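You operate a simulated robot arm through the tools that you are given. There is no shell and no other tool.

The job below is to be done with a simulated robot arm. You get a single attempt, and the scene is never put back.

Task
Zero the display and run a lot of 5 blocks at speed 3.
Fine: set the lot dial and the speed dial, then press start once; wait till the line stops; levers, valves, handwheel and inch stay.

It is judged by the outcome, as a careful person would: the job done as asked, and still so three seconds after it is handed in. It fails if anything else is knocked over, pushed out of place, dropped, spilled or broken.

Robot
A 7-joint arm with a two-finger parallel gripper, fixed in place. Base frame: the origin is on the floor under the middle of its stand, x ahead of it, y to its left, z up. Units: cm, rad, N and s.
It reaches about 96.4 cm from its shoulder. Its first joint turns from -2.897 to 2.897 rad. Payload 1.57 kg.
The TCP is the grasp point between the finger pads, 3 cm short of the fingertips. In the tool frame z runs along the fingers and y along their closing line. The gripper opens to 11 cm. The fingers are 2.4 cm wide and 1.2 cm thick; the gripper's body (4.8 by 11.2 cm) begins 7.8 cm behind the TCP.
Orientation is that of the tool frame in the base frame, as [roll, pitch, yaw] about the fixed x, y, z axes, in that order (R = Rz(yaw) Ry(pitch) Rx(roll)). With the fingers straight down and closing along the base's y, the tool's x points along the base's -x, its y along +y and its z along -z.

Tools
- The arm moves only by the tool servo_tool. Its argument "increments" is a list of rows, each a list of 3 entries, a list of its own where there are three numbers: the shift along the tool's x, y, z in cm, then the turn, a rotation vector about the tool's x, y, z in rad, then the closure in counts, from 0 (fully open) to 255 (shut). In form: [[[dx, dy, dz], [wx, wy, wz], jaw], ...]. A call has 1 to 20 rows; each row shifts and turns the commanded pose from where the row before left it, along the tool's axes as they then stand. A row lasts 0.2 s, in which the tool goes at most 5 cm and 0.15 rad; a call with a longer step from one row to the next is refused whole, and so is a gripper value outside its range. Where a pose cannot be reached the arm comes as near as it can. A force on the tool above 40 N (or 10 N above the force at the start of the call, whichever is more), or a blocked arm, ends the call early, and 0.2 s more pass. The fingers move at their own pace (about 10.8 cm/s each) and stop on an object; they squeeze with about 26 N. The grip force told is the motor's: it shows also when the fingers shut on nothing. Time passes only in rows, and 0.2 s behind the last, so rows that do not move let the fingers close. The reply holds the time, the measured pose of the TCP, the force on the tool along the base axes, the opening and the grip force, in the units named above and with some noise, with the torque about the TCP (base axes, N m) and any sound that the robot's microphone picked up, and new pictures: "show" is both (left out), scene, wrist or none.
- Cameras (640 x 400 px; columns grow to the right, rows downward): "scene" is fixed at [22.59, -50.17, 178.62]; the picture's right is [0.30, -0.95, 0.00], its down [-0.86, -0.27, -0.42] and it looks along [0.40, 0.13, -0.91] (base axes); focal length 326 px, centre (320, 200). "wrist" rides on the gripper at [7, 1.6, -14.1] in the tool frame; the picture's right is [-0.23, 0.97, 0.00], its down [-0.86, -0.20, -0.48] and it looks along [-0.47, -0.11, 0.88] (tool axes); focal length 222 px, centre (320, 200). There is no depth. A picture from a camera that has moved, and an enlarged one, comes with that camera's place and axes in the base frame and with its lens. The place of the scene camera against the robot may be out by one fixed shift of up to 1.2 cm in any direction.
- move_column(by): slides the trunk up (or, below 0, down) by that many cm; the arm rides with it, the base frame stays. It gives what a move gives, with no picture.
- close_up(camera, box): a new picture of the part [left, top, right, bottom] of that camera's present view, enlarged. It takes no simulated time.
- hand_in(): hands the job in; it is judged then, once.

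Places have to be worked out from the pictures, the camera data and where the tool is seen. Open the gripper and draw the arm clear of the work before you hand the job in, unless the task says otherwise.

The tools are called after ">>>" by a JSON object that holds its "name" and its "arguments". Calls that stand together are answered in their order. servo_tool: Moves the arm, as the interface text tells. Its arguments: {"type":"object","properties":{"increments":{"type":"array"},"show":{"type":"string","enum":["both","scene","wrist","none"]}},"required":["increments"]} The other tools are called the same way: move_column (by) moves the trunk up or down; close_up (camera, box) takes an enlarged picture of a part of a camera's view; hand_in () hands the job in.

At the start:

```text
t: 0.0
tcp_pos: [37.64, -33.03, 142.38]
tool_rot: [3.141, 0.001, -3.142]
ft_force: [0.1, 0.2, 0.1]
torque: [0.0, -0.03, -0.01]
opening: 10.99
gripper_force: 0.0
trunk travel left (down, up): [-52.5, 8.5]
```

scene: 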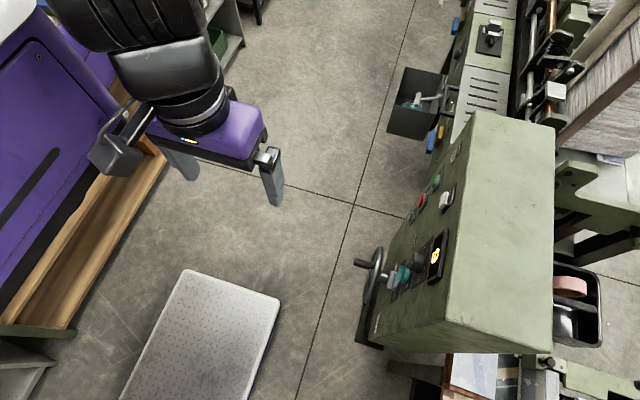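
wrist: 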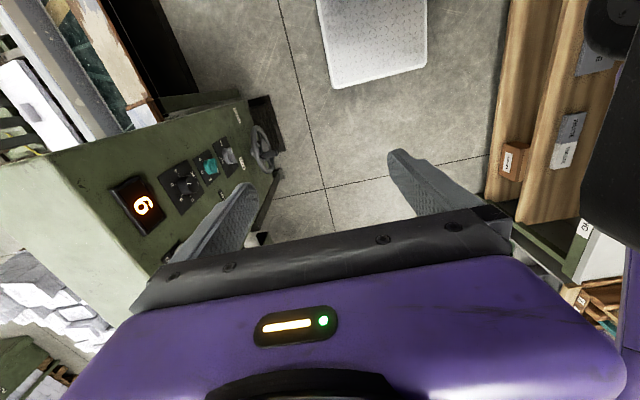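

The pictures show a green console ahead-right with a lit display, dials, buttons and a handwheel. I take enlarged views of it from both cameras before moving.

>>> {"name": "close_up", "arguments": {"camera": "scene", "box": [340, 110, 560, 350]}}

>>> {"name": "close_up", "arguments": {"camera": "wrist", "box": [90, 80, 290, 280]}}

>>> {"name": "close_up", "arguments": {"camera": "scene", "box": [380, 0, 640, 160]}}

```text
1.67 times, centred on (450, 230) of scene
camera zoom: at [22.59, -50.17, 178.62], right [0.3, -0.95, 0.0], down [-0.86, -0.27, -0.42], along [0.4, 0.13, -0.91], focal length 542 px, centre (103, 150)
```

zoom: 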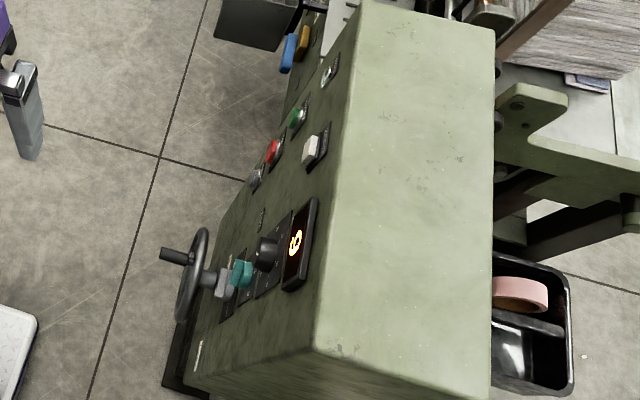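

```text
2.00 times, centred on (190, 180) of wrist
camera zoom: at [30.79, -31.49, 156.48], right [0.23, 0.97, 0.0], down [0.86, -0.2, 0.48], along [0.47, -0.11, -0.88], focal length 444 px, centre (580, 240)
```

zoom: 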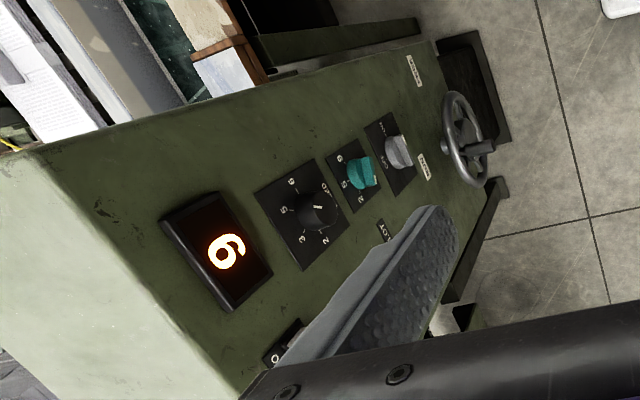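

```text
2.46 times, centred on (510, 80) of scene
camera zoom: at [22.59, -50.17, 178.62], right [0.3, -0.95, 0.0], down [-0.86, -0.27, -0.42], along [0.4, 0.13, -0.91], focal length 801 px, centre (-148, 495)
```

zoom: 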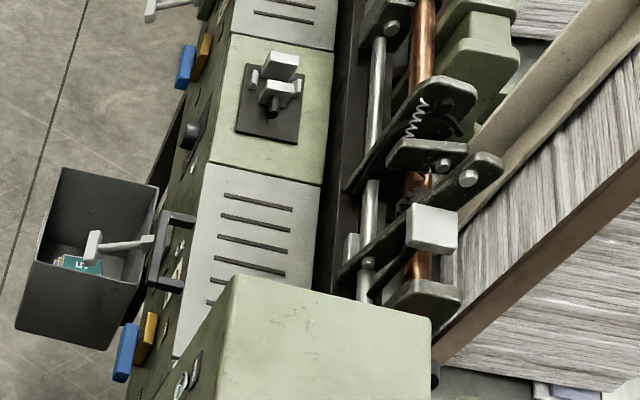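

From both cameras I place the display near (42, -64, 124), on a vertical face with normal about +y at y of -65. The dials sit below it, down to z of about 91. I turn the tool in place so the fingers point along -y with the wrist camera above, to see the panel face-on.

>>> {"name": "servo_tool", "arguments": {"increments": [[[0, 0, 0], [0.0806, 0.0806, -0.0806], 0], [[0, 0, 0], [0.0806, 0.0806, -0.0806], 0], [[0, 0, 0], [0.0806, 0.0806, -0.0806], 0], [[0, 0, 0], [0.0806, 0.0806, -0.0806], 0], [[0, 0, 0], [0.0806, 0.0806, -0.0806], 0], [[0, 0, 0], [0.0806, 0.0806, -0.0806], 0], [[0, 0, 0], [0.0806, 0.0806, -0.0806], 0], [[0, 0, 0], [0.0806, 0.0806, -0.0806], 0], [[0, 0, 0], [0.0806, 0.0806, -0.0806], 0], [[0, 0, 0], [0.0806, 0.0806, -0.0806], 0], [[0, 0, 0], [0.0806, 0.0806, -0.0806], 0], [[0, 0, 0], [0.0806, 0.0806, -0.0806], 0], [[0, 0, 0], [0.0806, 0.0806, -0.0806], 0], [[0, 0, 0], [0.0806, 0.0806, -0.0806], 0], [[0, 0, 0], [0.0806, 0.0806, -0.0806], 0], [[0, 0, 0], [0, 0, 0], 0]]}}

```text
t: 0.8
tcp_pos: [37.82, -33.5, 142.49]
tool_rot: [-2.934, -0.251, -2.933]
ft_force: [3.3, -6.1, -2.2]
torque: [0.32, 0.23, -0.23]
opening: 10.39
gripper_force: 0.0
trunk travel left (down, up): [-52.5, 8.5]
stopped in row 3: the force on the tool passed its limit at 78 N (the readings are from after the stop); the commanded pose is now the measured one
camera wrist: at [33.54, -29.86, 157.31], right [-0.03, 0.97, -0.25], down [0.95, 0.1, 0.28], along [0.3, -0.23, -0.93], focal length 222 px, centre (320, 200)
```

scene: 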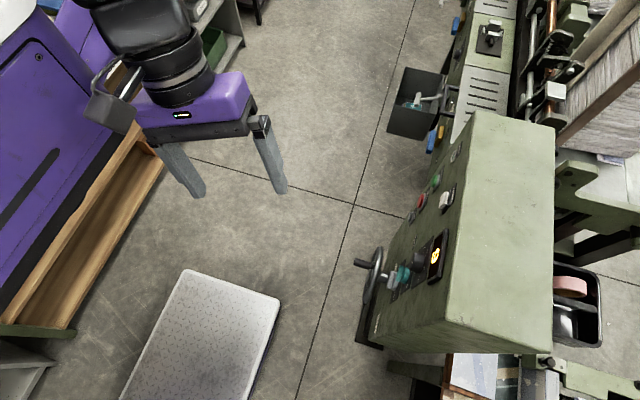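
wrist: 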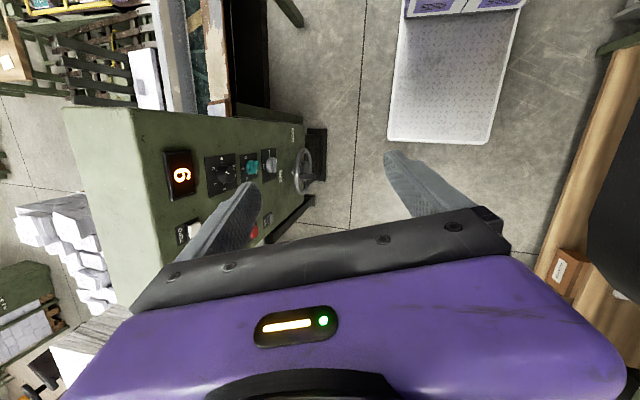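

The call stopped at 78 N although nothing is visibly near the fingers, so either something touched the hand or the fast turn jolted it. I hold still for a moment to see if any force remains.

>>> {"name": "servo_tool", "arguments": {"increments": [[[0, 0, 0], [0, 0, 0], 0], [[0, 0, 0], [0, 0, 0], 0]], "show": "none"}}

>>> {"name": "close_up", "arguments": {"camera": "scene", "box": [0, 0, 320, 200]}}

```text
t: 1.4
tcp_pos: [37.72, -33.37, 142.48]
tool_rot: [-2.935, -0.251, -2.933]
ft_force: [2.0, -8.9, -9.6]
torque: [0.05, 0.16, -0.14]
opening: 10.75
gripper_force: 0.0
trunk travel left (down, up): [-52.5, 8.5]
```

```text
2.00 times, centred on (160, 100) of scene
camera zoom: at [22.59, -50.17, 178.62], right [0.3, -0.95, 0.0], down [-0.86, -0.27, -0.42], along [0.4, 0.13, -0.91], focal length 651 px, centre (640, 400)
```

zoom: 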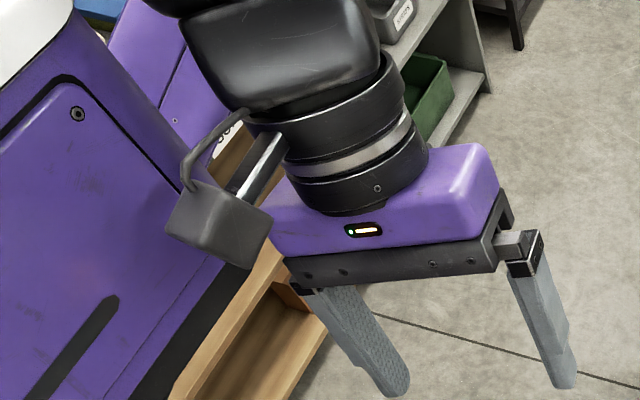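

The residual force changed rather than vanishing, so I hold a little longer and compare.

>>> {"name": "servo_tool", "arguments": {"increments": [[[0, 0, 0], [0, 0, 0], 0], [[0, 0, 0], [0, 0, 0], 0], [[0, 0, 0], [0, 0, 0], 0], [[0, 0, 0], [0, 0, 0], 0]], "show": "none"}}

```text
t: 2.4
tcp_pos: [37.75, -33.4, 142.56]
tool_rot: [-2.936, -0.251, -2.935]
ft_force: [2.3, -12.6, -14.2]
torque: [0.11, 0.11, -0.18]
opening: 10.8
gripper_force: 0.0
trunk travel left (down, up): [-52.5, 8.5]
```

A steady sideways force suggests light contact on the hand's +y side. I look closely at that side in the wrist view.

>>> {"name": "close_up", "arguments": {"camera": "wrist", "box": [440, 0, 640, 400]}}

>>> {"name": "close_up", "arguments": {"camera": "scene", "box": [60, 0, 300, 220]}}

>>> {"name": "close_up", "arguments": {"camera": "wrist", "box": [0, 0, 330, 280]}}

```text
1.00 times, centred on (540, 200) of wrist (not enlarged: the box is as wide or as high as the picture)
camera zoom: at [33.54, -29.8, 157.3], right [-0.03, 0.97, -0.25], down [0.95, 0.1, 0.28], along [0.3, -0.23, -0.93], focal length 222 px, centre (100, 200)
```

zoom: 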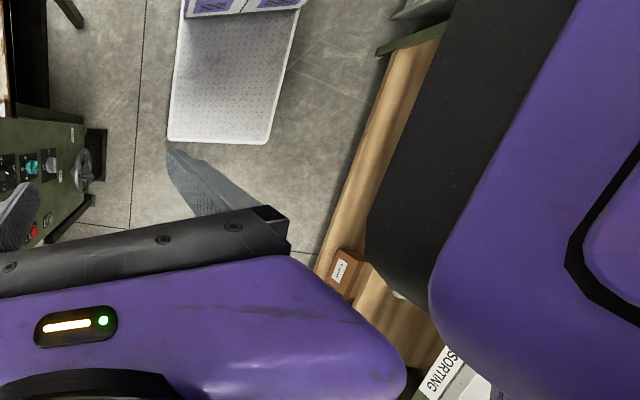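

```text
1.82 times, centred on (180, 110) of scene
camera zoom: at [22.59, -50.17, 178.62], right [0.3, -0.95, 0.0], down [-0.86, -0.27, -0.42], along [0.4, 0.13, -0.91], focal length 592 px, centre (574, 364)
```

zoom: 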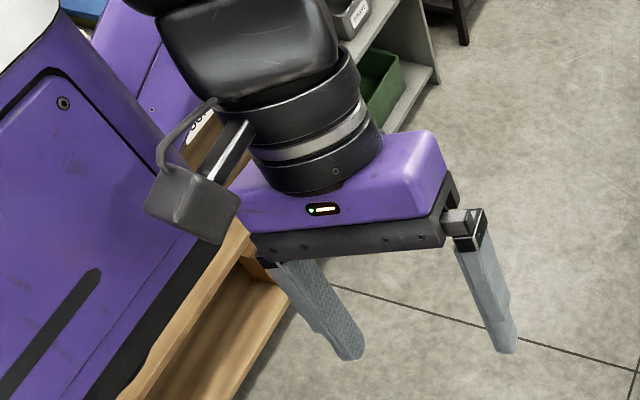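

```text
1.43 times, centred on (165, 140) of wrist
camera zoom: at [33.54, -29.8, 157.3], right [-0.03, 0.97, -0.25], down [0.95, 0.1, 0.28], along [0.3, -0.23, -0.93], focal length 317 px, centre (541, 286)
```

zoom: 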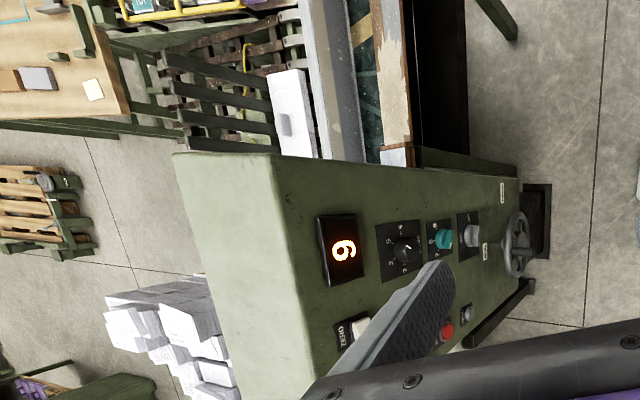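

The wide view shows the robot's own purple trunk close on the +y side of the hand, which fits a contact there. I take shifted wide views from both cameras to judge the trunk's extent.

>>> {"name": "close_up", "arguments": {"camera": "wrist", "box": [620, 0, 640, 400]}}

>>> {"name": "close_up", "arguments": {"camera": "scene", "box": [0, 0, 20, 400]}}

>>> {"name": "close_up", "arguments": {"camera": "scene", "box": [0, 0, 640, 20]}}

```text
1.00 times, centred on (630, 200) of wrist (not enlarged: the box is as wide or as high as the picture)
camera zoom: at [33.54, -29.8, 157.3], right [-0.03, 0.97, -0.25], down [0.95, 0.1, 0.28], along [0.3, -0.23, -0.93], focal length 222 px, centre (10, 200)
```

zoom: 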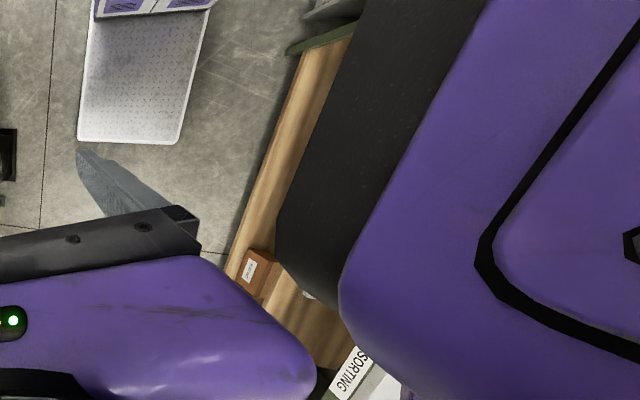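

```text
1.00 times, centred on (10, 200) of scene (not enlarged: the box is as wide or as high as the picture)
camera zoom: at [22.59, -50.17, 178.62], right [0.3, -0.95, 0.0], down [-0.86, -0.27, -0.42], along [0.4, 0.13, -0.91], focal length 326 px, centre (630, 200)
```

zoom: 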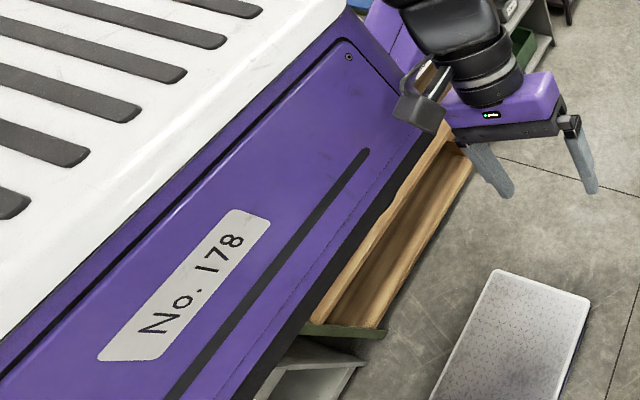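

```text
1.00 times, centred on (320, 10) of scene (not enlarged: the box is as wide or as high as the picture)
camera zoom: at [22.59, -50.17, 178.62], right [0.3, -0.95, 0.0], down [-0.86, -0.27, -0.42], along [0.4, 0.13, -0.91], focal length 326 px, centre (320, 390)
```

zoom: 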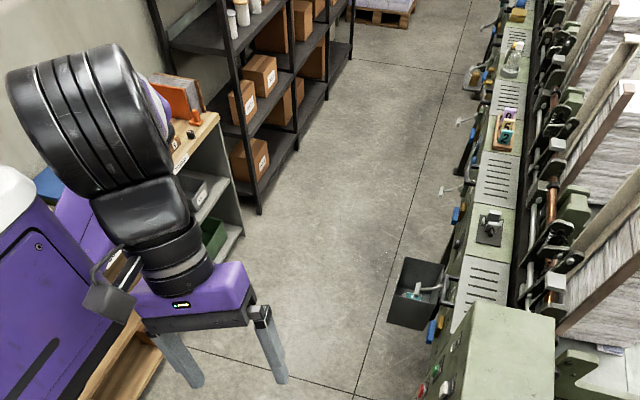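

The wide views show the robot's own trunk box ("No. 178") close to the +y end of the gripper body, so that is what it touched. I back the hand off by about 8 cm in +x and 12 cm in -y, away from the trunk, before turning further.

>>> {"name": "servo_tool", "arguments": {"increments": [[[-0.65, -1.67, 0.18], [0, 0, 0], 0], [[-0.65, -1.67, 0.18], [0, 0, 0], 0], [[-0.65, -1.67, 0.18], [0, 0, 0], 0], [[-0.65, -1.67, 0.18], [0, 0, 0], 0], [[-0.65, -1.67, 0.18], [0, 0, 0], 0], [[-0.65, -1.67, 0.18], [0, 0, 0], 0], [[-0.65, -1.67, 0.18], [0, 0, 0], 0], [[-0.65, -1.67, 0.18], [0, 0, 0], 0], [[0, 0, 0], [0, 0, 0], 0], [[0, 0, 0], [0, 0, 0], 0]]}}

```text
t: 4.6
tcp_pos: [45.66, -45.45, 142.44]
tool_rot: [-2.935, -0.252, -2.935]
ft_force: [0.0, 0.4, -0.3]
torque: [-0.06, 0.03, 0.01]
opening: 11.0
gripper_force: 0.0
trunk travel left (down, up): [-52.5, 8.5]
camera wrist: at [41.57, -41.8, 157.25], right [-0.03, 0.97, -0.25], down [0.95, 0.1, 0.28], along [0.3, -0.23, -0.93], focal length 222 px, centre (320, 200)
```

scene: 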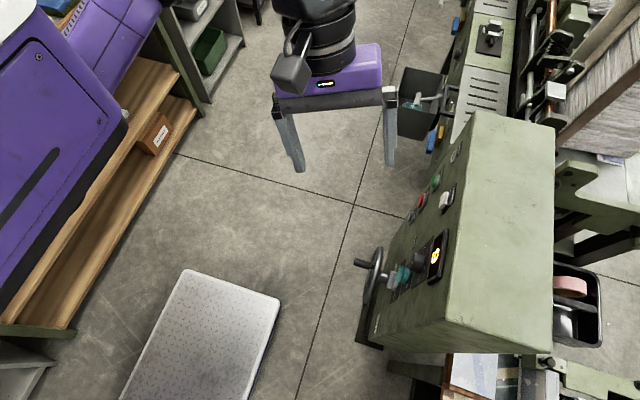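
wrist: 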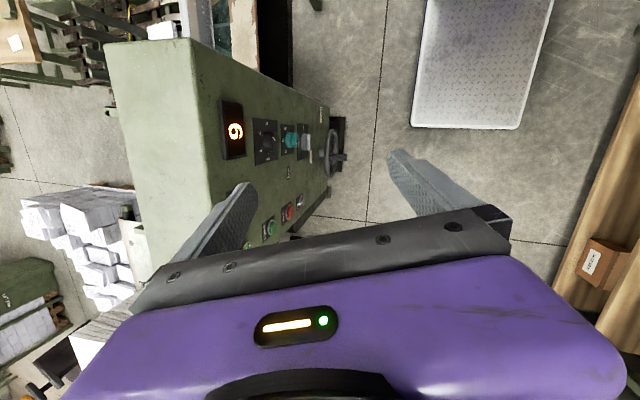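

The force is back to zero and the trunk's front corner shows at about (36, -25, 152). I continue the turn more slowly, about 1.73 rad remaining, from this clear spot.

>>> {"name": "servo_tool", "arguments": {"increments": [[[0, 0, 0], [0.0556, 0.0556, -0.0556], 0], [[0, 0, 0], [0.0556, 0.0556, -0.0556], 0], [[0, 0, 0], [0.0556, 0.0556, -0.0556], 0], [[0, 0, 0], [0.0556, 0.0556, -0.0556], 0], [[0, 0, 0], [0.0556, 0.0556, -0.0556], 0], [[0, 0, 0], [0.0556, 0.0556, -0.0556], 0], [[0, 0, 0], [0.0556, 0.0556, -0.0556], 0], [[0, 0, 0], [0.0556, 0.0556, -0.0556], 0], [[0, 0, 0], [0.0556, 0.0556, -0.0556], 0]]}}

```text
t: 6.6
tcp_pos: [45.79, -45.5, 142.56]
tool_rot: [-2.603, -0.903, -2.604]
ft_force: [0.7, 0.7, 0.1]
torque: [0.0, -0.02, 0.02]
opening: 11.0
gripper_force: 0.0
trunk travel left (down, up): [-52.5, 8.5]
camera wrist: at [45.23, -35.77, 154.95], right [-0.64, 0.59, -0.49], down [0.76, 0.54, -0.35], along [0.06, -0.6, -0.8], focal length 222 px, centre (320, 200)
```

scene: 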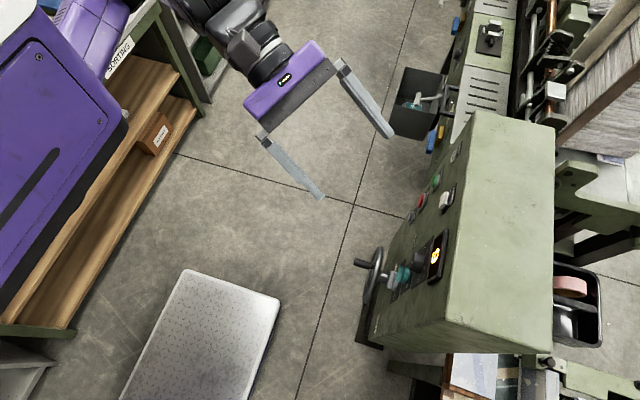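
wrist: 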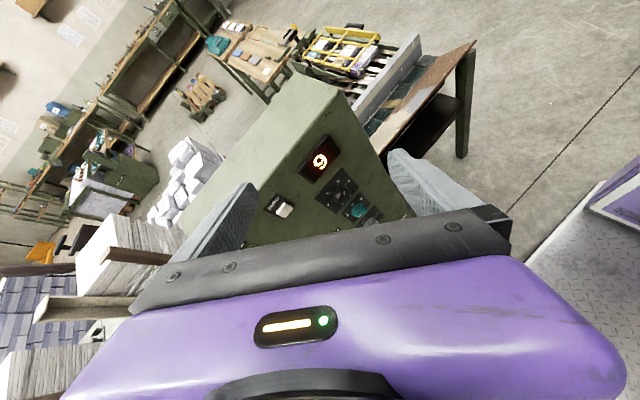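

No force this time, and the arm stays clear of the trunk. I finish the turn.

>>> {"name": "servo_tool", "arguments": {"increments": [[[0, 0, 0], [0.0556, 0.0556, -0.0556], 0], [[0, 0, 0], [0.0556, 0.0556, -0.0556], 0], [[0, 0, 0], [0.0556, 0.0556, -0.0556], 0], [[0, 0, 0], [0.0556, 0.0556, -0.0556], 0], [[0, 0, 0], [0.0556, 0.0556, -0.0556], 0], [[0, 0, 0], [0.0556, 0.0556, -0.0556], 0], [[0, 0, 0], [0.0556, 0.0556, -0.0556], 0], [[0, 0, 0], [0.0556, 0.0556, -0.0556], 0], [[0, 0, 0], [0.0556, 0.0556, -0.0556], 0], [[0, 0, 0], [0, 0, 0], 0]]}}

```text
t: 8.8
tcp_pos: [46.88, -46.85, 142.98]
tool_rot: [0.78, -1.537, 0.816]
ft_force: [-1.6, -0.5, 0.0]
torque: [-0.01, 0.05, 0.01]
opening: 11.01
gripper_force: 0.1
out of reach, approached as far as the arm can: row 8, 9
trunk travel left (down, up): [-52.5, 8.5]
camera wrist: at [45.04, -32.72, 149.64], right [-0.98, -0.03, -0.2], down [0.17, 0.46, -0.87], along [0.12, -0.89, -0.45], focal length 222 px, centre (320, 200)
```

scene: 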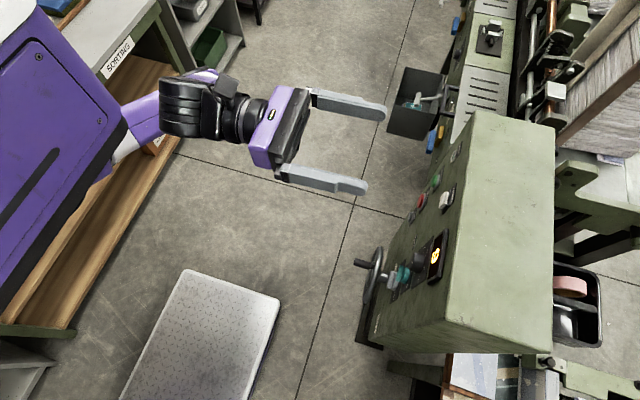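
wrist: 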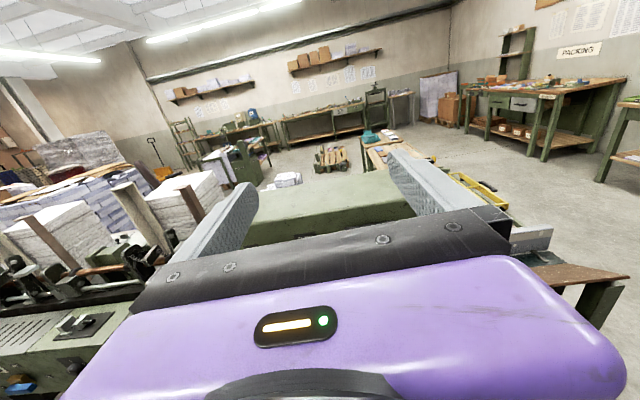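

The fingers now point along -y, but the last rows ran out of reach, and the camera looks over the top of the console. The bench is well to +y, so lowering the trunk should be safe. I lower it 25 cm to bring the hand level with the panel.

>>> {"name": "move_column", "arguments": {"by": -25}}

>>> {"name": "servo_tool", "arguments": {"increments": [[[0, 0, 0], [0, 0, 0], 0]]}}

```text
t: 11.4
tcp_pos: [46.78, -46.83, 118.04]
tool_rot: [0.769, -1.537, 0.825]
ft_force: [0.1, 0.0, 0.8]
torque: [0.02, -0.01, -0.01]
opening: 11.0
gripper_force: 0.2
trunk travel left (down, up): [-27.5, 33.5]
```

```text
t: 11.8
tcp_pos: [46.89, -46.93, 117.96]
tool_rot: [0.769, -1.536, 0.824]
ft_force: [0.6, 0.4, 0.2]
torque: [-0.03, 0.02, 0.03]
opening: 10.99
gripper_force: 0.0
trunk travel left (down, up): [-27.5, 33.5]
camera wrist: at [45.03, -32.72, 124.64], right [-0.98, -0.03, -0.21], down [0.17, 0.46, -0.87], along [0.12, -0.89, -0.45], focal length 222 px, centre (320, 200)
```

scene: 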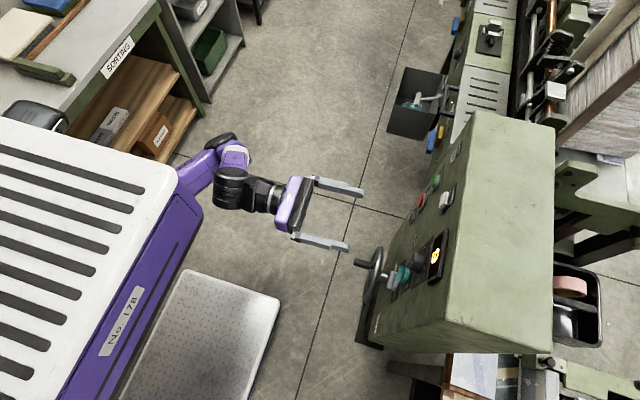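
wrist: 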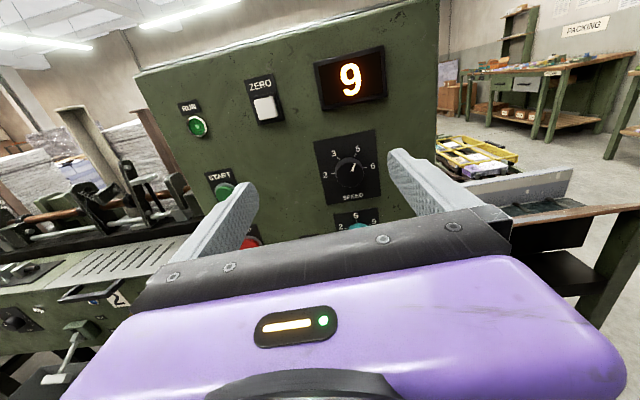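

Now the panel is upright: display reads 9, a white ZERO button, START and RUN on the left, a SPEED dial (2,3,5,6…) and a teal dial below it. I take close-ups to read these.

>>> {"name": "close_up", "arguments": {"camera": "wrist", "box": [300, 120, 400, 240]}}

>>> {"name": "close_up", "arguments": {"camera": "wrist", "box": [160, 60, 300, 250]}}

>>> {"name": "close_up", "arguments": {"camera": "wrist", "box": [140, 0, 460, 250]}}

```text
3.33 times, centred on (350, 180) of wrist
camera zoom: at [45.03, -32.72, 124.64], right [-0.98, -0.03, -0.21], down [0.17, 0.46, -0.87], along [0.12, -0.89, -0.45], focal length 740 px, centre (220, 267)
```

zoom: 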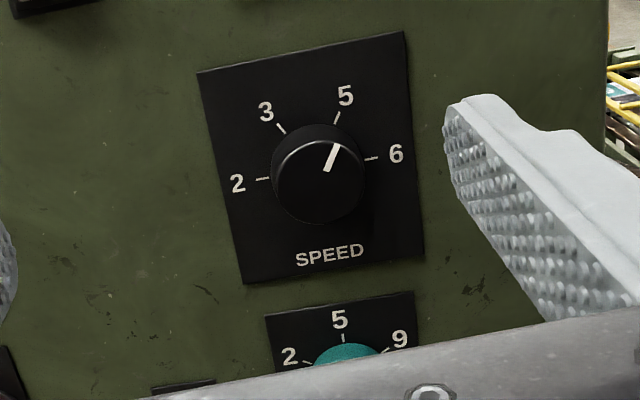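

```text
2.11 times, centred on (230, 155) of wrist
camera zoom: at [45.03, -32.72, 124.64], right [-0.98, -0.03, -0.21], down [0.17, 0.46, -0.87], along [0.12, -0.89, -0.45], focal length 468 px, centre (510, 295)
```

zoom: 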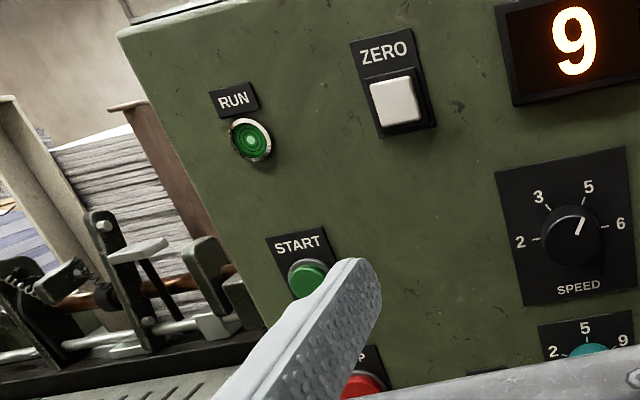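

```text
1.60 times, centred on (300, 125) of wrist
camera zoom: at [45.03, -32.72, 124.64], right [-0.98, -0.03, -0.21], down [0.17, 0.46, -0.87], along [0.12, -0.89, -0.45], focal length 355 px, centre (352, 320)
```

zoom: 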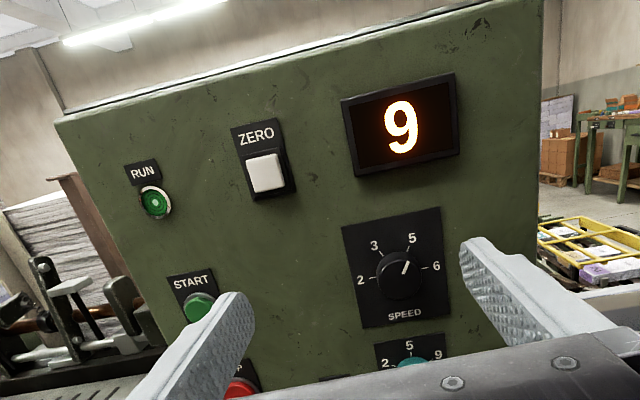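

SPEED points at 5 and must go to 3; the teal dial is marked 2, 5, 9 but its knob is hidden. I lower the trunk another 15 cm, well above the handwheel at z of about 69, to see the lower dials.

>>> {"name": "move_column", "arguments": {"by": -15}}

>>> {"name": "servo_tool", "arguments": {"increments": [[[0, 0, 0], [0, 0, 0], 0]]}}

>>> {"name": "close_up", "arguments": {"camera": "wrist", "box": [140, 0, 460, 250]}}

>>> {"name": "close_up", "arguments": {"camera": "wrist", "box": [300, 80, 400, 230]}}

```text
t: 13.5
tcp_pos: [46.81, -46.85, 103.0]
tool_rot: [0.768, -1.538, 0.826]
ft_force: [0.1, -0.1, 0.5]
torque: [-0.03, 0.0, 0.06]
opening: 11.01
gripper_force: 0.0
trunk travel left (down, up): [-12.5, 48.5]
```

```text
t: 13.9
tcp_pos: [46.81, -46.89, 102.98]
tool_rot: [0.77, -1.538, 0.826]
ft_force: [-0.3, 0.6, -0.5]
torque: [0.02, 0.0, -0.04]
opening: 10.99
gripper_force: 0.1
trunk travel left (down, up): [-12.5, 48.5]
camera wrist: at [45.03, -32.72, 109.64], right [-0.98, -0.03, -0.21], down [0.17, 0.46, -0.87], along [0.12, -0.89, -0.45], focal length 222 px, centre (320, 200)
```

scene: 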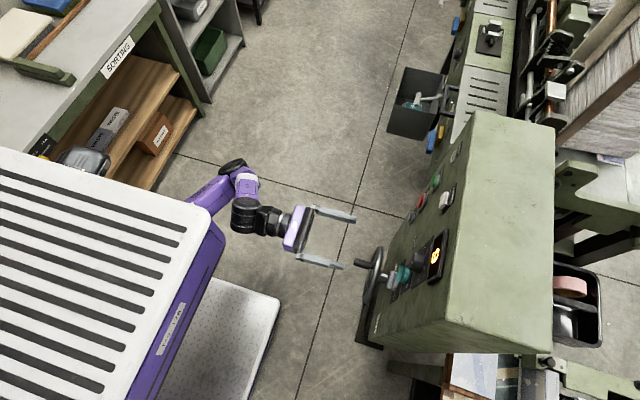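
wrist: 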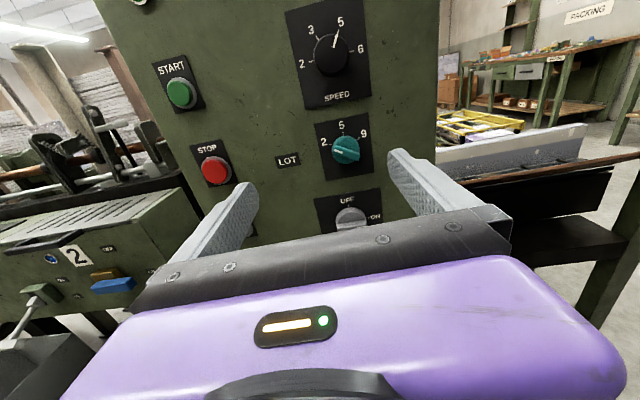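

```text
1.60 times, centred on (300, 125) of wrist
camera zoom: at [45.03, -32.72, 109.64], right [-0.98, -0.03, -0.21], down [0.17, 0.46, -0.87], along [0.12, -0.89, -0.45], focal length 355 px, centre (352, 320)
```

zoom: 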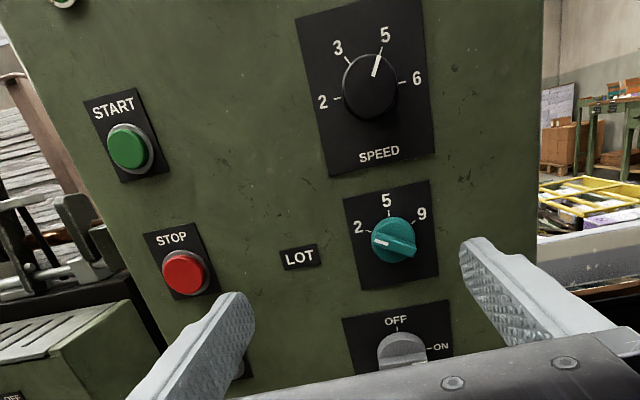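

```text
2.67 times, centred on (350, 155) of wrist
camera zoom: at [45.03, -32.72, 109.64], right [-0.98, -0.03, -0.21], down [0.17, 0.46, -0.87], along [0.12, -0.89, -0.45], focal length 592 px, centre (240, 320)
```

zoom: 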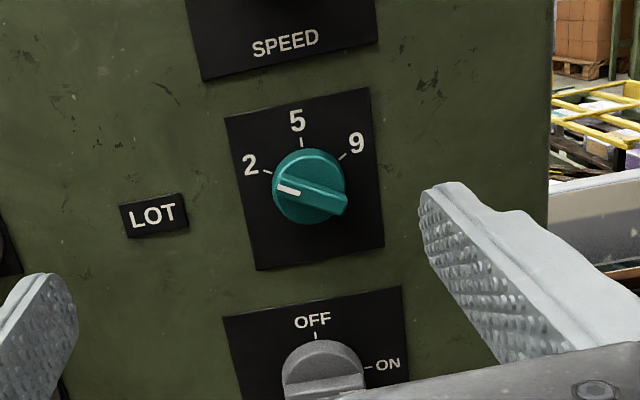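

LOT points at 2 and must go to 5 (60° clockwise). SPEED must go from 5 to 3 (60° counter-clockwise). Triangulating, SPEED is centred near (44.0, 112.3) and LOT near (43.9, 100.8) in (x, z), with the panel face at y of about -65. I move in front of LOT while staying about 10 cm off the panel.

>>> {"name": "servo_tool", "arguments": {"increments": [[[-0.44, 0.56, 1.0], [-0.005, -0.005, 0], 0], [[-0.44, 0.56, 1.0], [-0.005, -0.005, 0], 0], [[-0.44, 0.56, 1.0], [-0.005, -0.005, 0], 0], [[-0.44, 0.56, 1.0], [-0.005, -0.005, 0], 0], [[-0.44, 0.56, 1.0], [-0.004, -0.004, 0], 0], [[0, 0, 0], [0, 0, 0], 0]]}}

>>> {"name": "close_up", "arguments": {"camera": "wrist", "box": [200, 0, 480, 230]}}

```text
t: 15.3
tcp_pos: [44.07, -51.98, 100.96]
tool_rot: [1.608, -1.549, -0.038]
ft_force: [0.3, 0.0, -0.7]
torque: [0.01, -0.02, -0.01]
opening: 10.99
gripper_force: 0.1
trunk travel left (down, up): [-12.5, 48.5]
camera wrist: at [42.63, -37.83, 107.93], right [-0.98, 0.0, -0.21], down [0.18, 0.48, -0.86], along [0.1, -0.88, -0.47], focal length 222 px, centre (320, 200)
```

scene: 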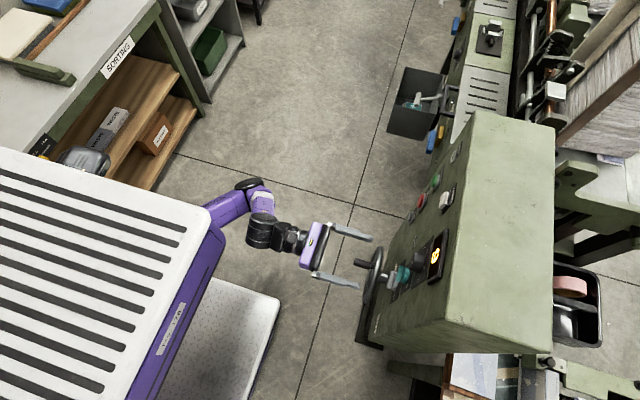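
wrist: 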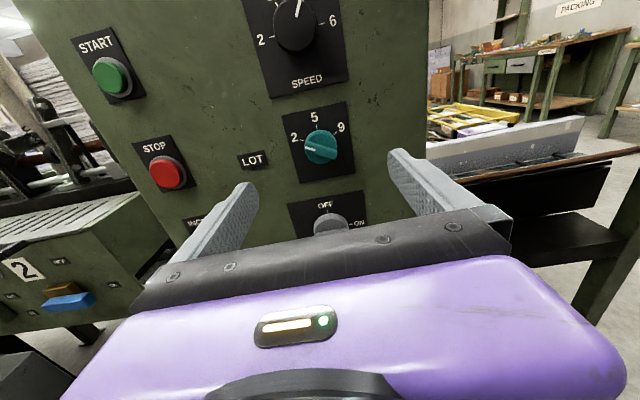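

```text
1.74 times, centred on (340, 115) of wrist
camera zoom: at [42.63, -37.83, 107.93], right [-0.98, 0.0, -0.21], down [0.18, 0.48, -0.86], along [0.1, -0.88, -0.47], focal length 386 px, centre (285, 348)
```

zoom: 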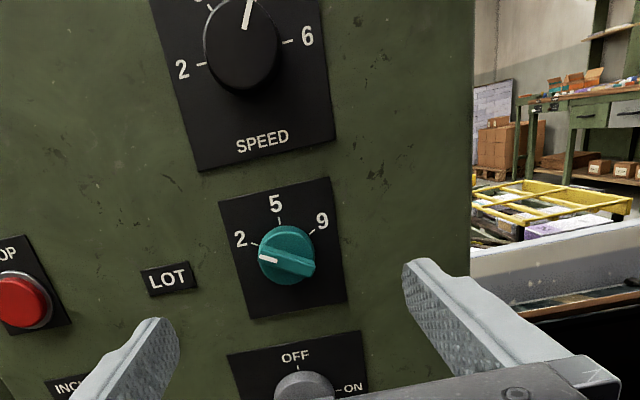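

LOT triangulates to about (44.0, -63.7, 100.9), right ahead of the TCP. I turn the tool 60° counter-clockwise, so the fingers can straddle the LOT knob's bar, and narrow the opening to about 6.5 cm.

>>> {"name": "servo_tool", "arguments": {"increments": [[[0, 0, 0], [0, 0, -0.105], 105], [[0, 0, 0], [0, 0, -0.105], 105], [[0, 0, 0], [0, 0, -0.105], 105], [[0, 0, 0], [0, 0, -0.105], 105], [[0, 0, 0], [0, 0, -0.105], 105], [[0, 0, 0], [0, 0, -0.105], 105], [[0, 0, 0], [0, 0, -0.105], 105], [[0, 0, 0], [0, 0, -0.105], 105], [[0, 0, 0], [0, 0, -0.105], 105], [[0, 0, 0], [0, 0, -0.105], 105], [[0, 0, 0], [0, 0, 0], 105]]}}

>>> {"name": "close_up", "arguments": {"camera": "wrist", "box": [200, 0, 480, 230]}}

```text
t: 17.7
tcp_pos: [44.05, -51.91, 100.93]
tool_rot: [1.571, -0.497, 0.001]
ft_force: [0.0, -0.7, 0.3]
torque: [0.01, -0.03, 0.0]
opening: 6.47
gripper_force: 0.1
trunk travel left (down, up): [-12.5, 48.5]
camera wrist: at [49.45, -37.87, 105.66], right [-0.66, 0.0, 0.75], down [-0.66, 0.48, -0.58], along [-0.36, -0.88, -0.32], focal length 222 px, centre (320, 200)
```

scene: 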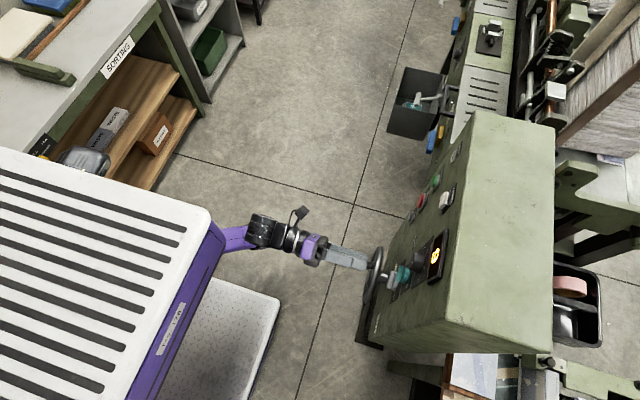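
wrist: 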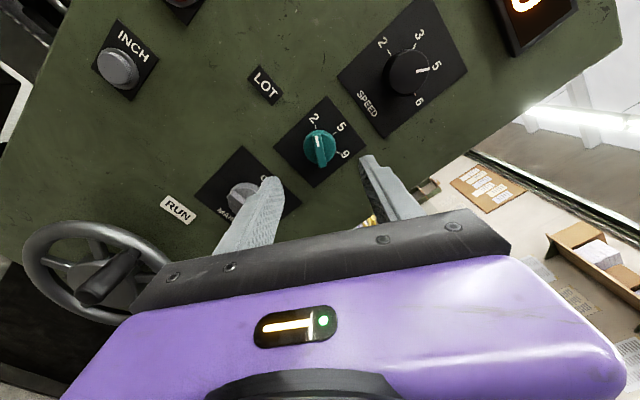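

```text
1.74 times, centred on (340, 115) of wrist
camera zoom: at [49.45, -37.87, 105.66], right [-0.66, 0.0, 0.75], down [-0.66, 0.48, -0.58], along [-0.36, -0.88, -0.32], focal length 386 px, centre (285, 348)
```

zoom: 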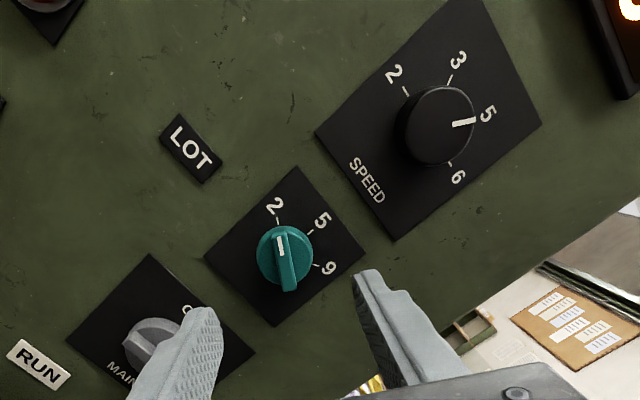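

The knob's bar is now vertical in the tool view, MAIN is the grey switch (left alone), and LOT still reads at (44.1, 101.0). I advance 7.5 cm so the tips reach y of about -62.4, and look.

>>> {"name": "servo_tool", "arguments": {"increments": [[[0, 0, 1.5], [0, 0, 0], 105], [[0, 0, 1.5], [0, 0, 0], 105], [[0, 0, 1.5], [0, 0, 0], 105], [[0, 0, 1.5], [0, 0, 0], 105], [[0, 0, 1.5], [0, 0, 0], 105], [[0, 0, 0], [0, 0, 0], 105]]}}

>>> {"name": "close_up", "arguments": {"camera": "wrist", "box": [220, 60, 440, 230]}}

>>> {"name": "close_up", "arguments": {"camera": "scene", "box": [330, 210, 470, 310]}}

```text
t: 19.1
tcp_pos: [43.98, -59.49, 100.95]
tool_rot: [1.57, -0.498, 0.0]
ft_force: [0.5, -0.6, -0.1]
torque: [-0.04, -0.01, -0.05]
opening: 6.45
gripper_force: 0.2
trunk travel left (down, up): [-12.5, 48.5]
camera wrist: at [49.42, -45.41, 105.66], right [-0.67, 0.0, 0.75], down [-0.66, 0.48, -0.58], along [-0.36, -0.88, -0.32], focal length 222 px, centre (320, 200)
```

scene: 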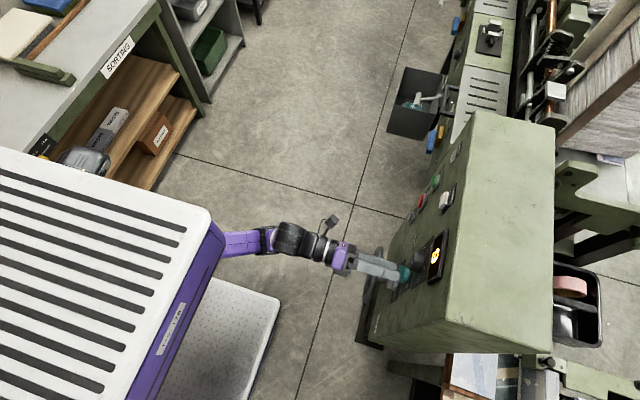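
wrist: 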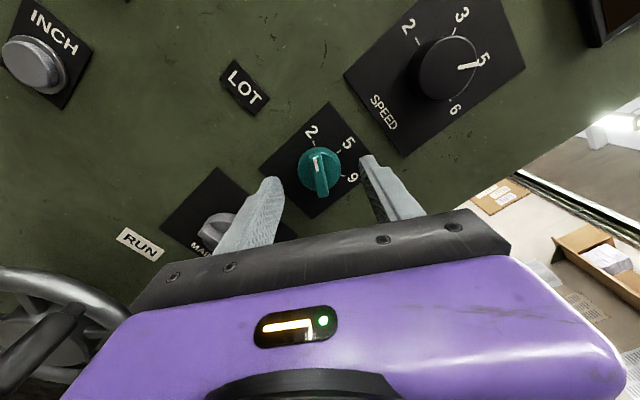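

```text
2.35 times, centred on (330, 145) of wrist
camera zoom: at [49.42, -45.41, 105.66], right [-0.67, 0.0, 0.75], down [-0.66, 0.48, -0.58], along [-0.36, -0.88, -0.32], focal length 523 px, centre (296, 329)
```

zoom: 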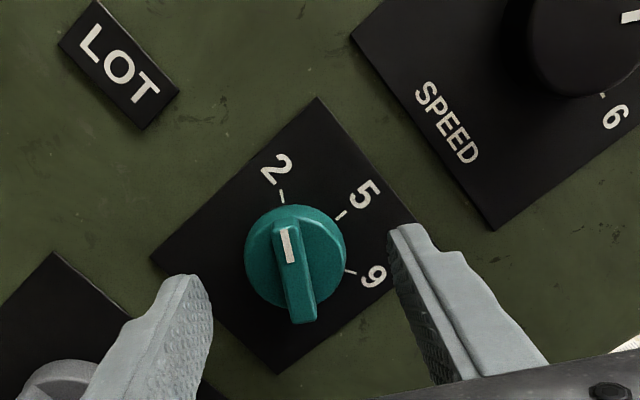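

```text
4.00 times, centred on (400, 260) of scene
camera zoom: at [22.59, -50.17, 178.62], right [0.3, -0.95, 0.0], down [-0.86, -0.27, -0.42], along [0.4, 0.13, -0.91], focal length 1302 px, centre (0, -40)
```

zoom: 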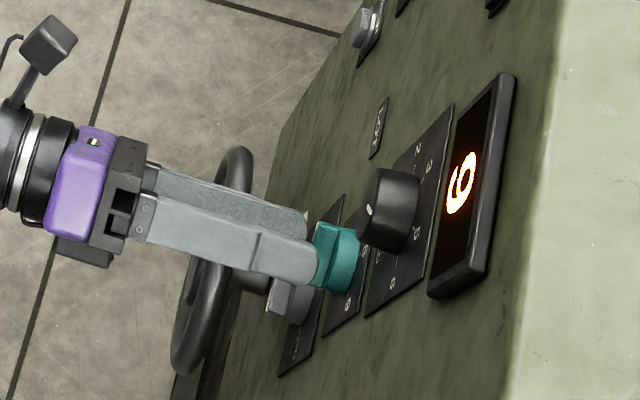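

Tips are at y of about -62.5, level with the front of the bar, with no contact and the knob centred between the fingers. I advance 1.1 cm and close on the bar.

>>> {"name": "servo_tool", "arguments": {"increments": [[[0.08, -0.04, 0.55], [0, 0, 0], 105], [[0.07, -0.04, 0.55], [0, 0, 0], 105], [[0, 0, 0], [0, 0, 0], 105], [[0, 0, 0], [0, 0, 0], 180], [[0, 0, 0], [0, 0, 0], 255], [[0, 0, 0], [0, 0, 0], 255], [[0, 0, 0], [0, 0, 0], 255]]}}

>>> {"name": "close_up", "arguments": {"camera": "wrist", "box": [220, 60, 440, 230]}}

>>> {"name": "close_up", "arguments": {"camera": "scene", "box": [330, 210, 470, 310]}}

```text
t: 20.7
tcp_pos: [44.2, -60.58, 100.85]
tool_rot: [1.569, -0.498, -0.001]
ft_force: [-0.4, -4.7, 5.9]
torque: [0.01, -0.66, 0.02]
opening: 1.02
gripper_force: 28.2
trunk travel left (down, up): [-12.5, 48.5]
camera wrist: at [49.54, -46.47, 105.61], right [-0.67, 0.0, 0.75], down [-0.66, 0.48, -0.58], along [-0.36, -0.88, -0.32], focal length 222 px, centre (320, 200)
```

scene: 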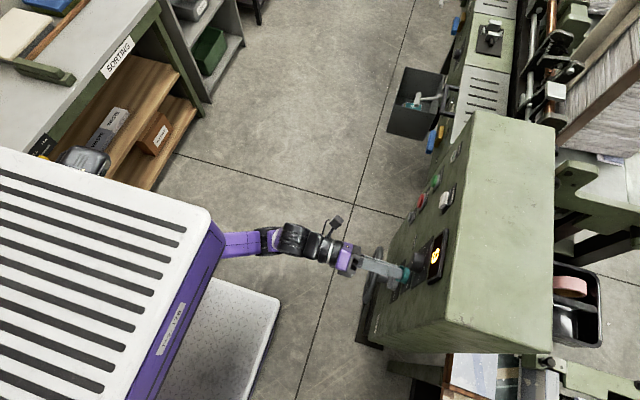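
wrist: 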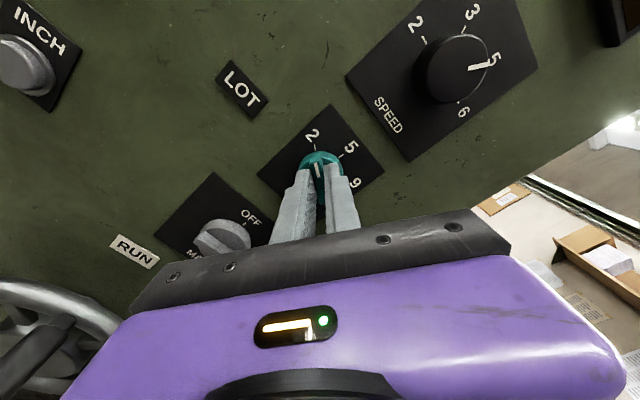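

```text
2.35 times, centred on (330, 145) of wrist
camera zoom: at [49.54, -46.47, 105.61], right [-0.67, 0.0, 0.75], down [-0.66, 0.48, -0.58], along [-0.36, -0.88, -0.32], focal length 523 px, centre (296, 329)
```

zoom: 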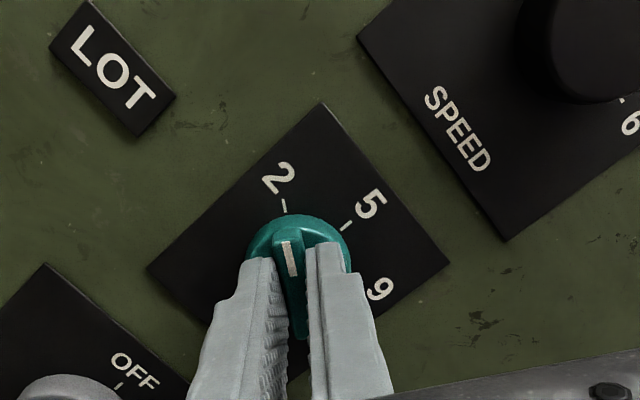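

```text
4.00 times, centred on (400, 260) of scene
camera zoom: at [22.59, -50.17, 178.62], right [0.3, -0.95, 0.0], down [-0.86, -0.27, -0.42], along [0.4, 0.13, -0.91], focal length 1302 px, centre (0, -40)
```

zoom: 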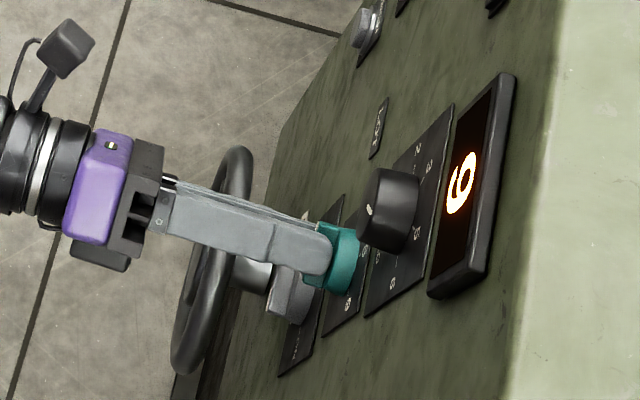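

The fingers hold the bar (opening 1.02 cm, grip 28 N) with only small side forces. I turn 60° clockwise about the tool axis, from 2 to 5.

>>> {"name": "servo_tool", "arguments": {"increments": [[[0, 0, 0], [0, 0, 0.0873], 255], [[0, 0, 0], [0, 0, 0.0873], 255], [[0, 0, 0], [0, 0, 0.0873], 255], [[0, 0, 0], [0, 0, 0.0873], 255], [[0, 0, 0], [0, 0, 0.0873], 255], [[0, 0, 0], [0, 0, 0.0873], 255], [[0, 0, 0], [0, 0, 0.0873], 255], [[0, 0, 0], [0, 0, 0.0873], 255], [[0, 0, 0], [0, 0, 0.0873], 255], [[0, 0, 0], [0, 0, 0.0873], 255], [[0, 0, 0], [0, 0, 0.0873], 255], [[0, 0, 0], [0, 0, 0.0873], 255], [[0, 0, 0], [0, 0, 0], 255]]}}

>>> {"name": "close_up", "arguments": {"camera": "wrist", "box": [220, 60, 440, 230]}}

```text
t: 23.5
tcp_pos: [44.01, -60.46, 101.06]
tool_rot: [1.528, -1.549, 0.038]
ft_force: [-20.6, 1.1, 7.0]
torque: [-1.04, 0.04, -0.35]
opening: 0.99
gripper_force: 27.4
trunk travel left (down, up): [-12.5, 48.5]
camera wrist: at [42.63, -46.46, 107.95], right [-0.98, 0.0, -0.2], down [0.18, 0.48, -0.86], along [0.09, -0.88, -0.47], focal length 222 px, centre (320, 200)
```

scene: 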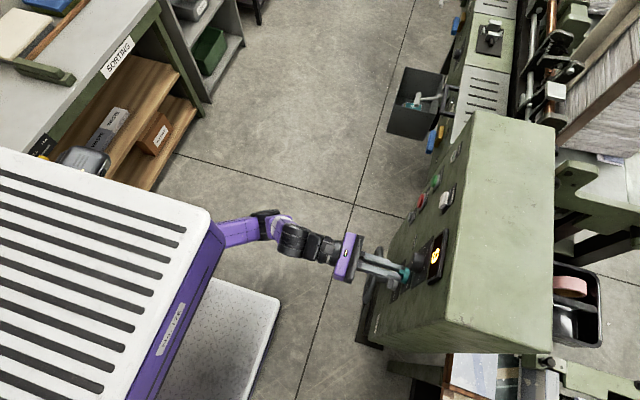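
wrist: 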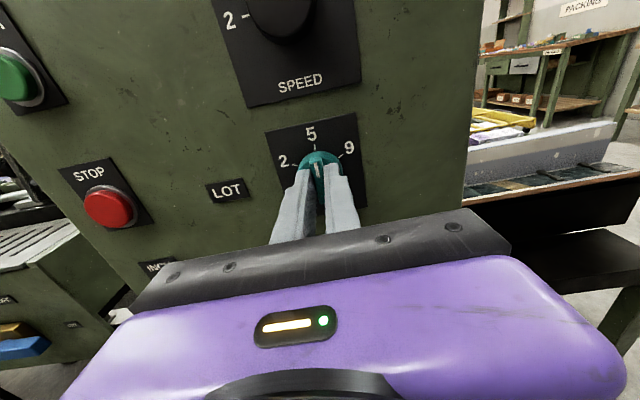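

```text
2.35 times, centred on (330, 145) of wrist
camera zoom: at [42.63, -46.46, 107.95], right [-0.98, 0.0, -0.2], down [0.18, 0.48, -0.86], along [0.09, -0.88, -0.47], focal length 523 px, centre (296, 329)
```

zoom: 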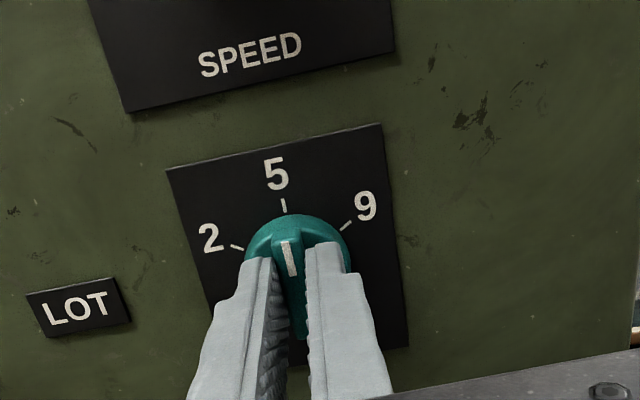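

LOT now shows the mark at 5. A 20 N side load toward -x remains from slight off-centring, so I ease 0.15 cm that way, then open the fingers and back off.

>>> {"name": "servo_tool", "arguments": {"increments": [[[0, 0.08, 0], [0, 0, 0], 255], [[0, 0.07, 0], [0, 0, 0], 255], [[0, 0, 0], [0, 0, 0], 255]], "show": "none"}}

```text
t: 24.3
tcp_pos: [43.93, -60.51, 101.01]
tool_rot: [1.584, -1.545, -0.013]
ft_force: [-19.2, 9.7, 3.6]
torque: [-0.29, 0.01, -0.44]
opening: 1.01
gripper_force: 27.8
trunk travel left (down, up): [-12.5, 48.5]
```

The load is small and steady; I open the fingers to about 6.5 cm and retreat 5 cm.

>>> {"name": "servo_tool", "arguments": {"increments": [[[0, 0, 0], [0, 0, 0], 200], [[0, 0, 0], [0, 0, 0], 140], [[0, 0, 0], [0, 0, 0], 105], [[0, 0, 0], [0, 0, 0], 105], [[0, 0, -1.0], [0, 0, 0], 105], [[0, 0, -1.5], [0, 0, 0], 105], [[0, 0, -2.0], [0, 0, 0], 105], [[0, 0, -2.0], [0, 0, 0], 105], [[0, 0, 0], [0, 0, 0], 105]]}}

>>> {"name": "close_up", "arguments": {"camera": "wrist", "box": [220, 40, 440, 230]}}

```text
t: 26.3
tcp_pos: [43.98, -54.02, 101.01]
tool_rot: [1.592, -1.545, -0.02]
ft_force: [0.2, -0.3, 0.6]
torque: [-0.03, -0.04, -0.01]
opening: 6.5
gripper_force: 0.0
trunk travel left (down, up): [-12.5, 48.5]
camera wrist: at [42.57, -39.94, 108.04], right [-0.98, 0.0, -0.2], down [0.18, 0.48, -0.86], along [0.1, -0.88, -0.47], focal length 222 px, centre (320, 200)
```

scene: 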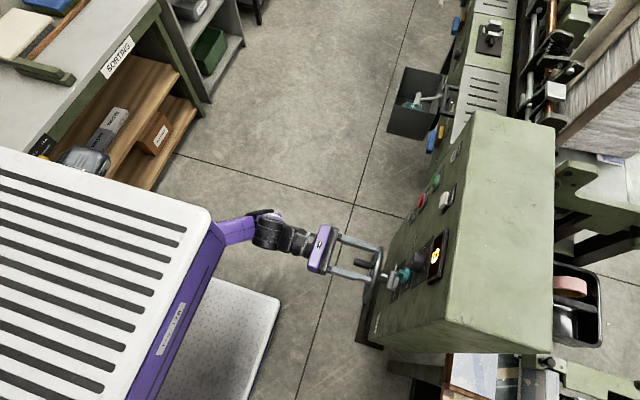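
wrist: 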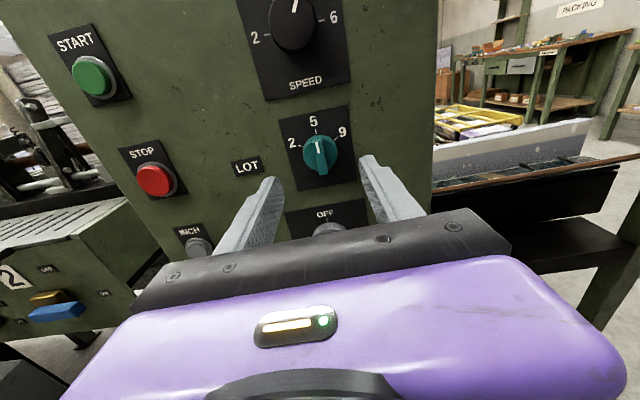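

```text
2.11 times, centred on (330, 135) of wrist
camera zoom: at [42.57, -39.94, 108.04], right [-0.98, 0.0, -0.2], down [0.18, 0.48, -0.86], along [0.1, -0.88, -0.47], focal length 468 px, centre (299, 337)
```

zoom: 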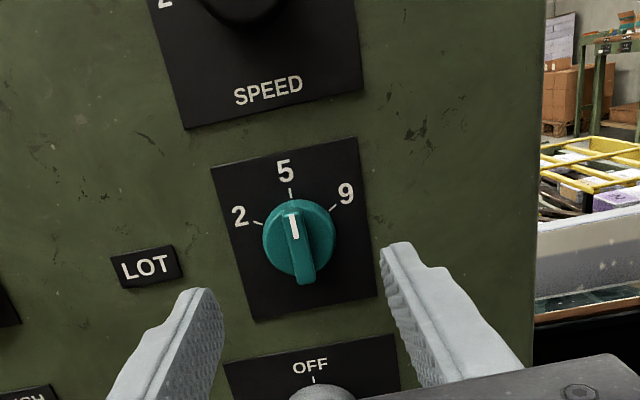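

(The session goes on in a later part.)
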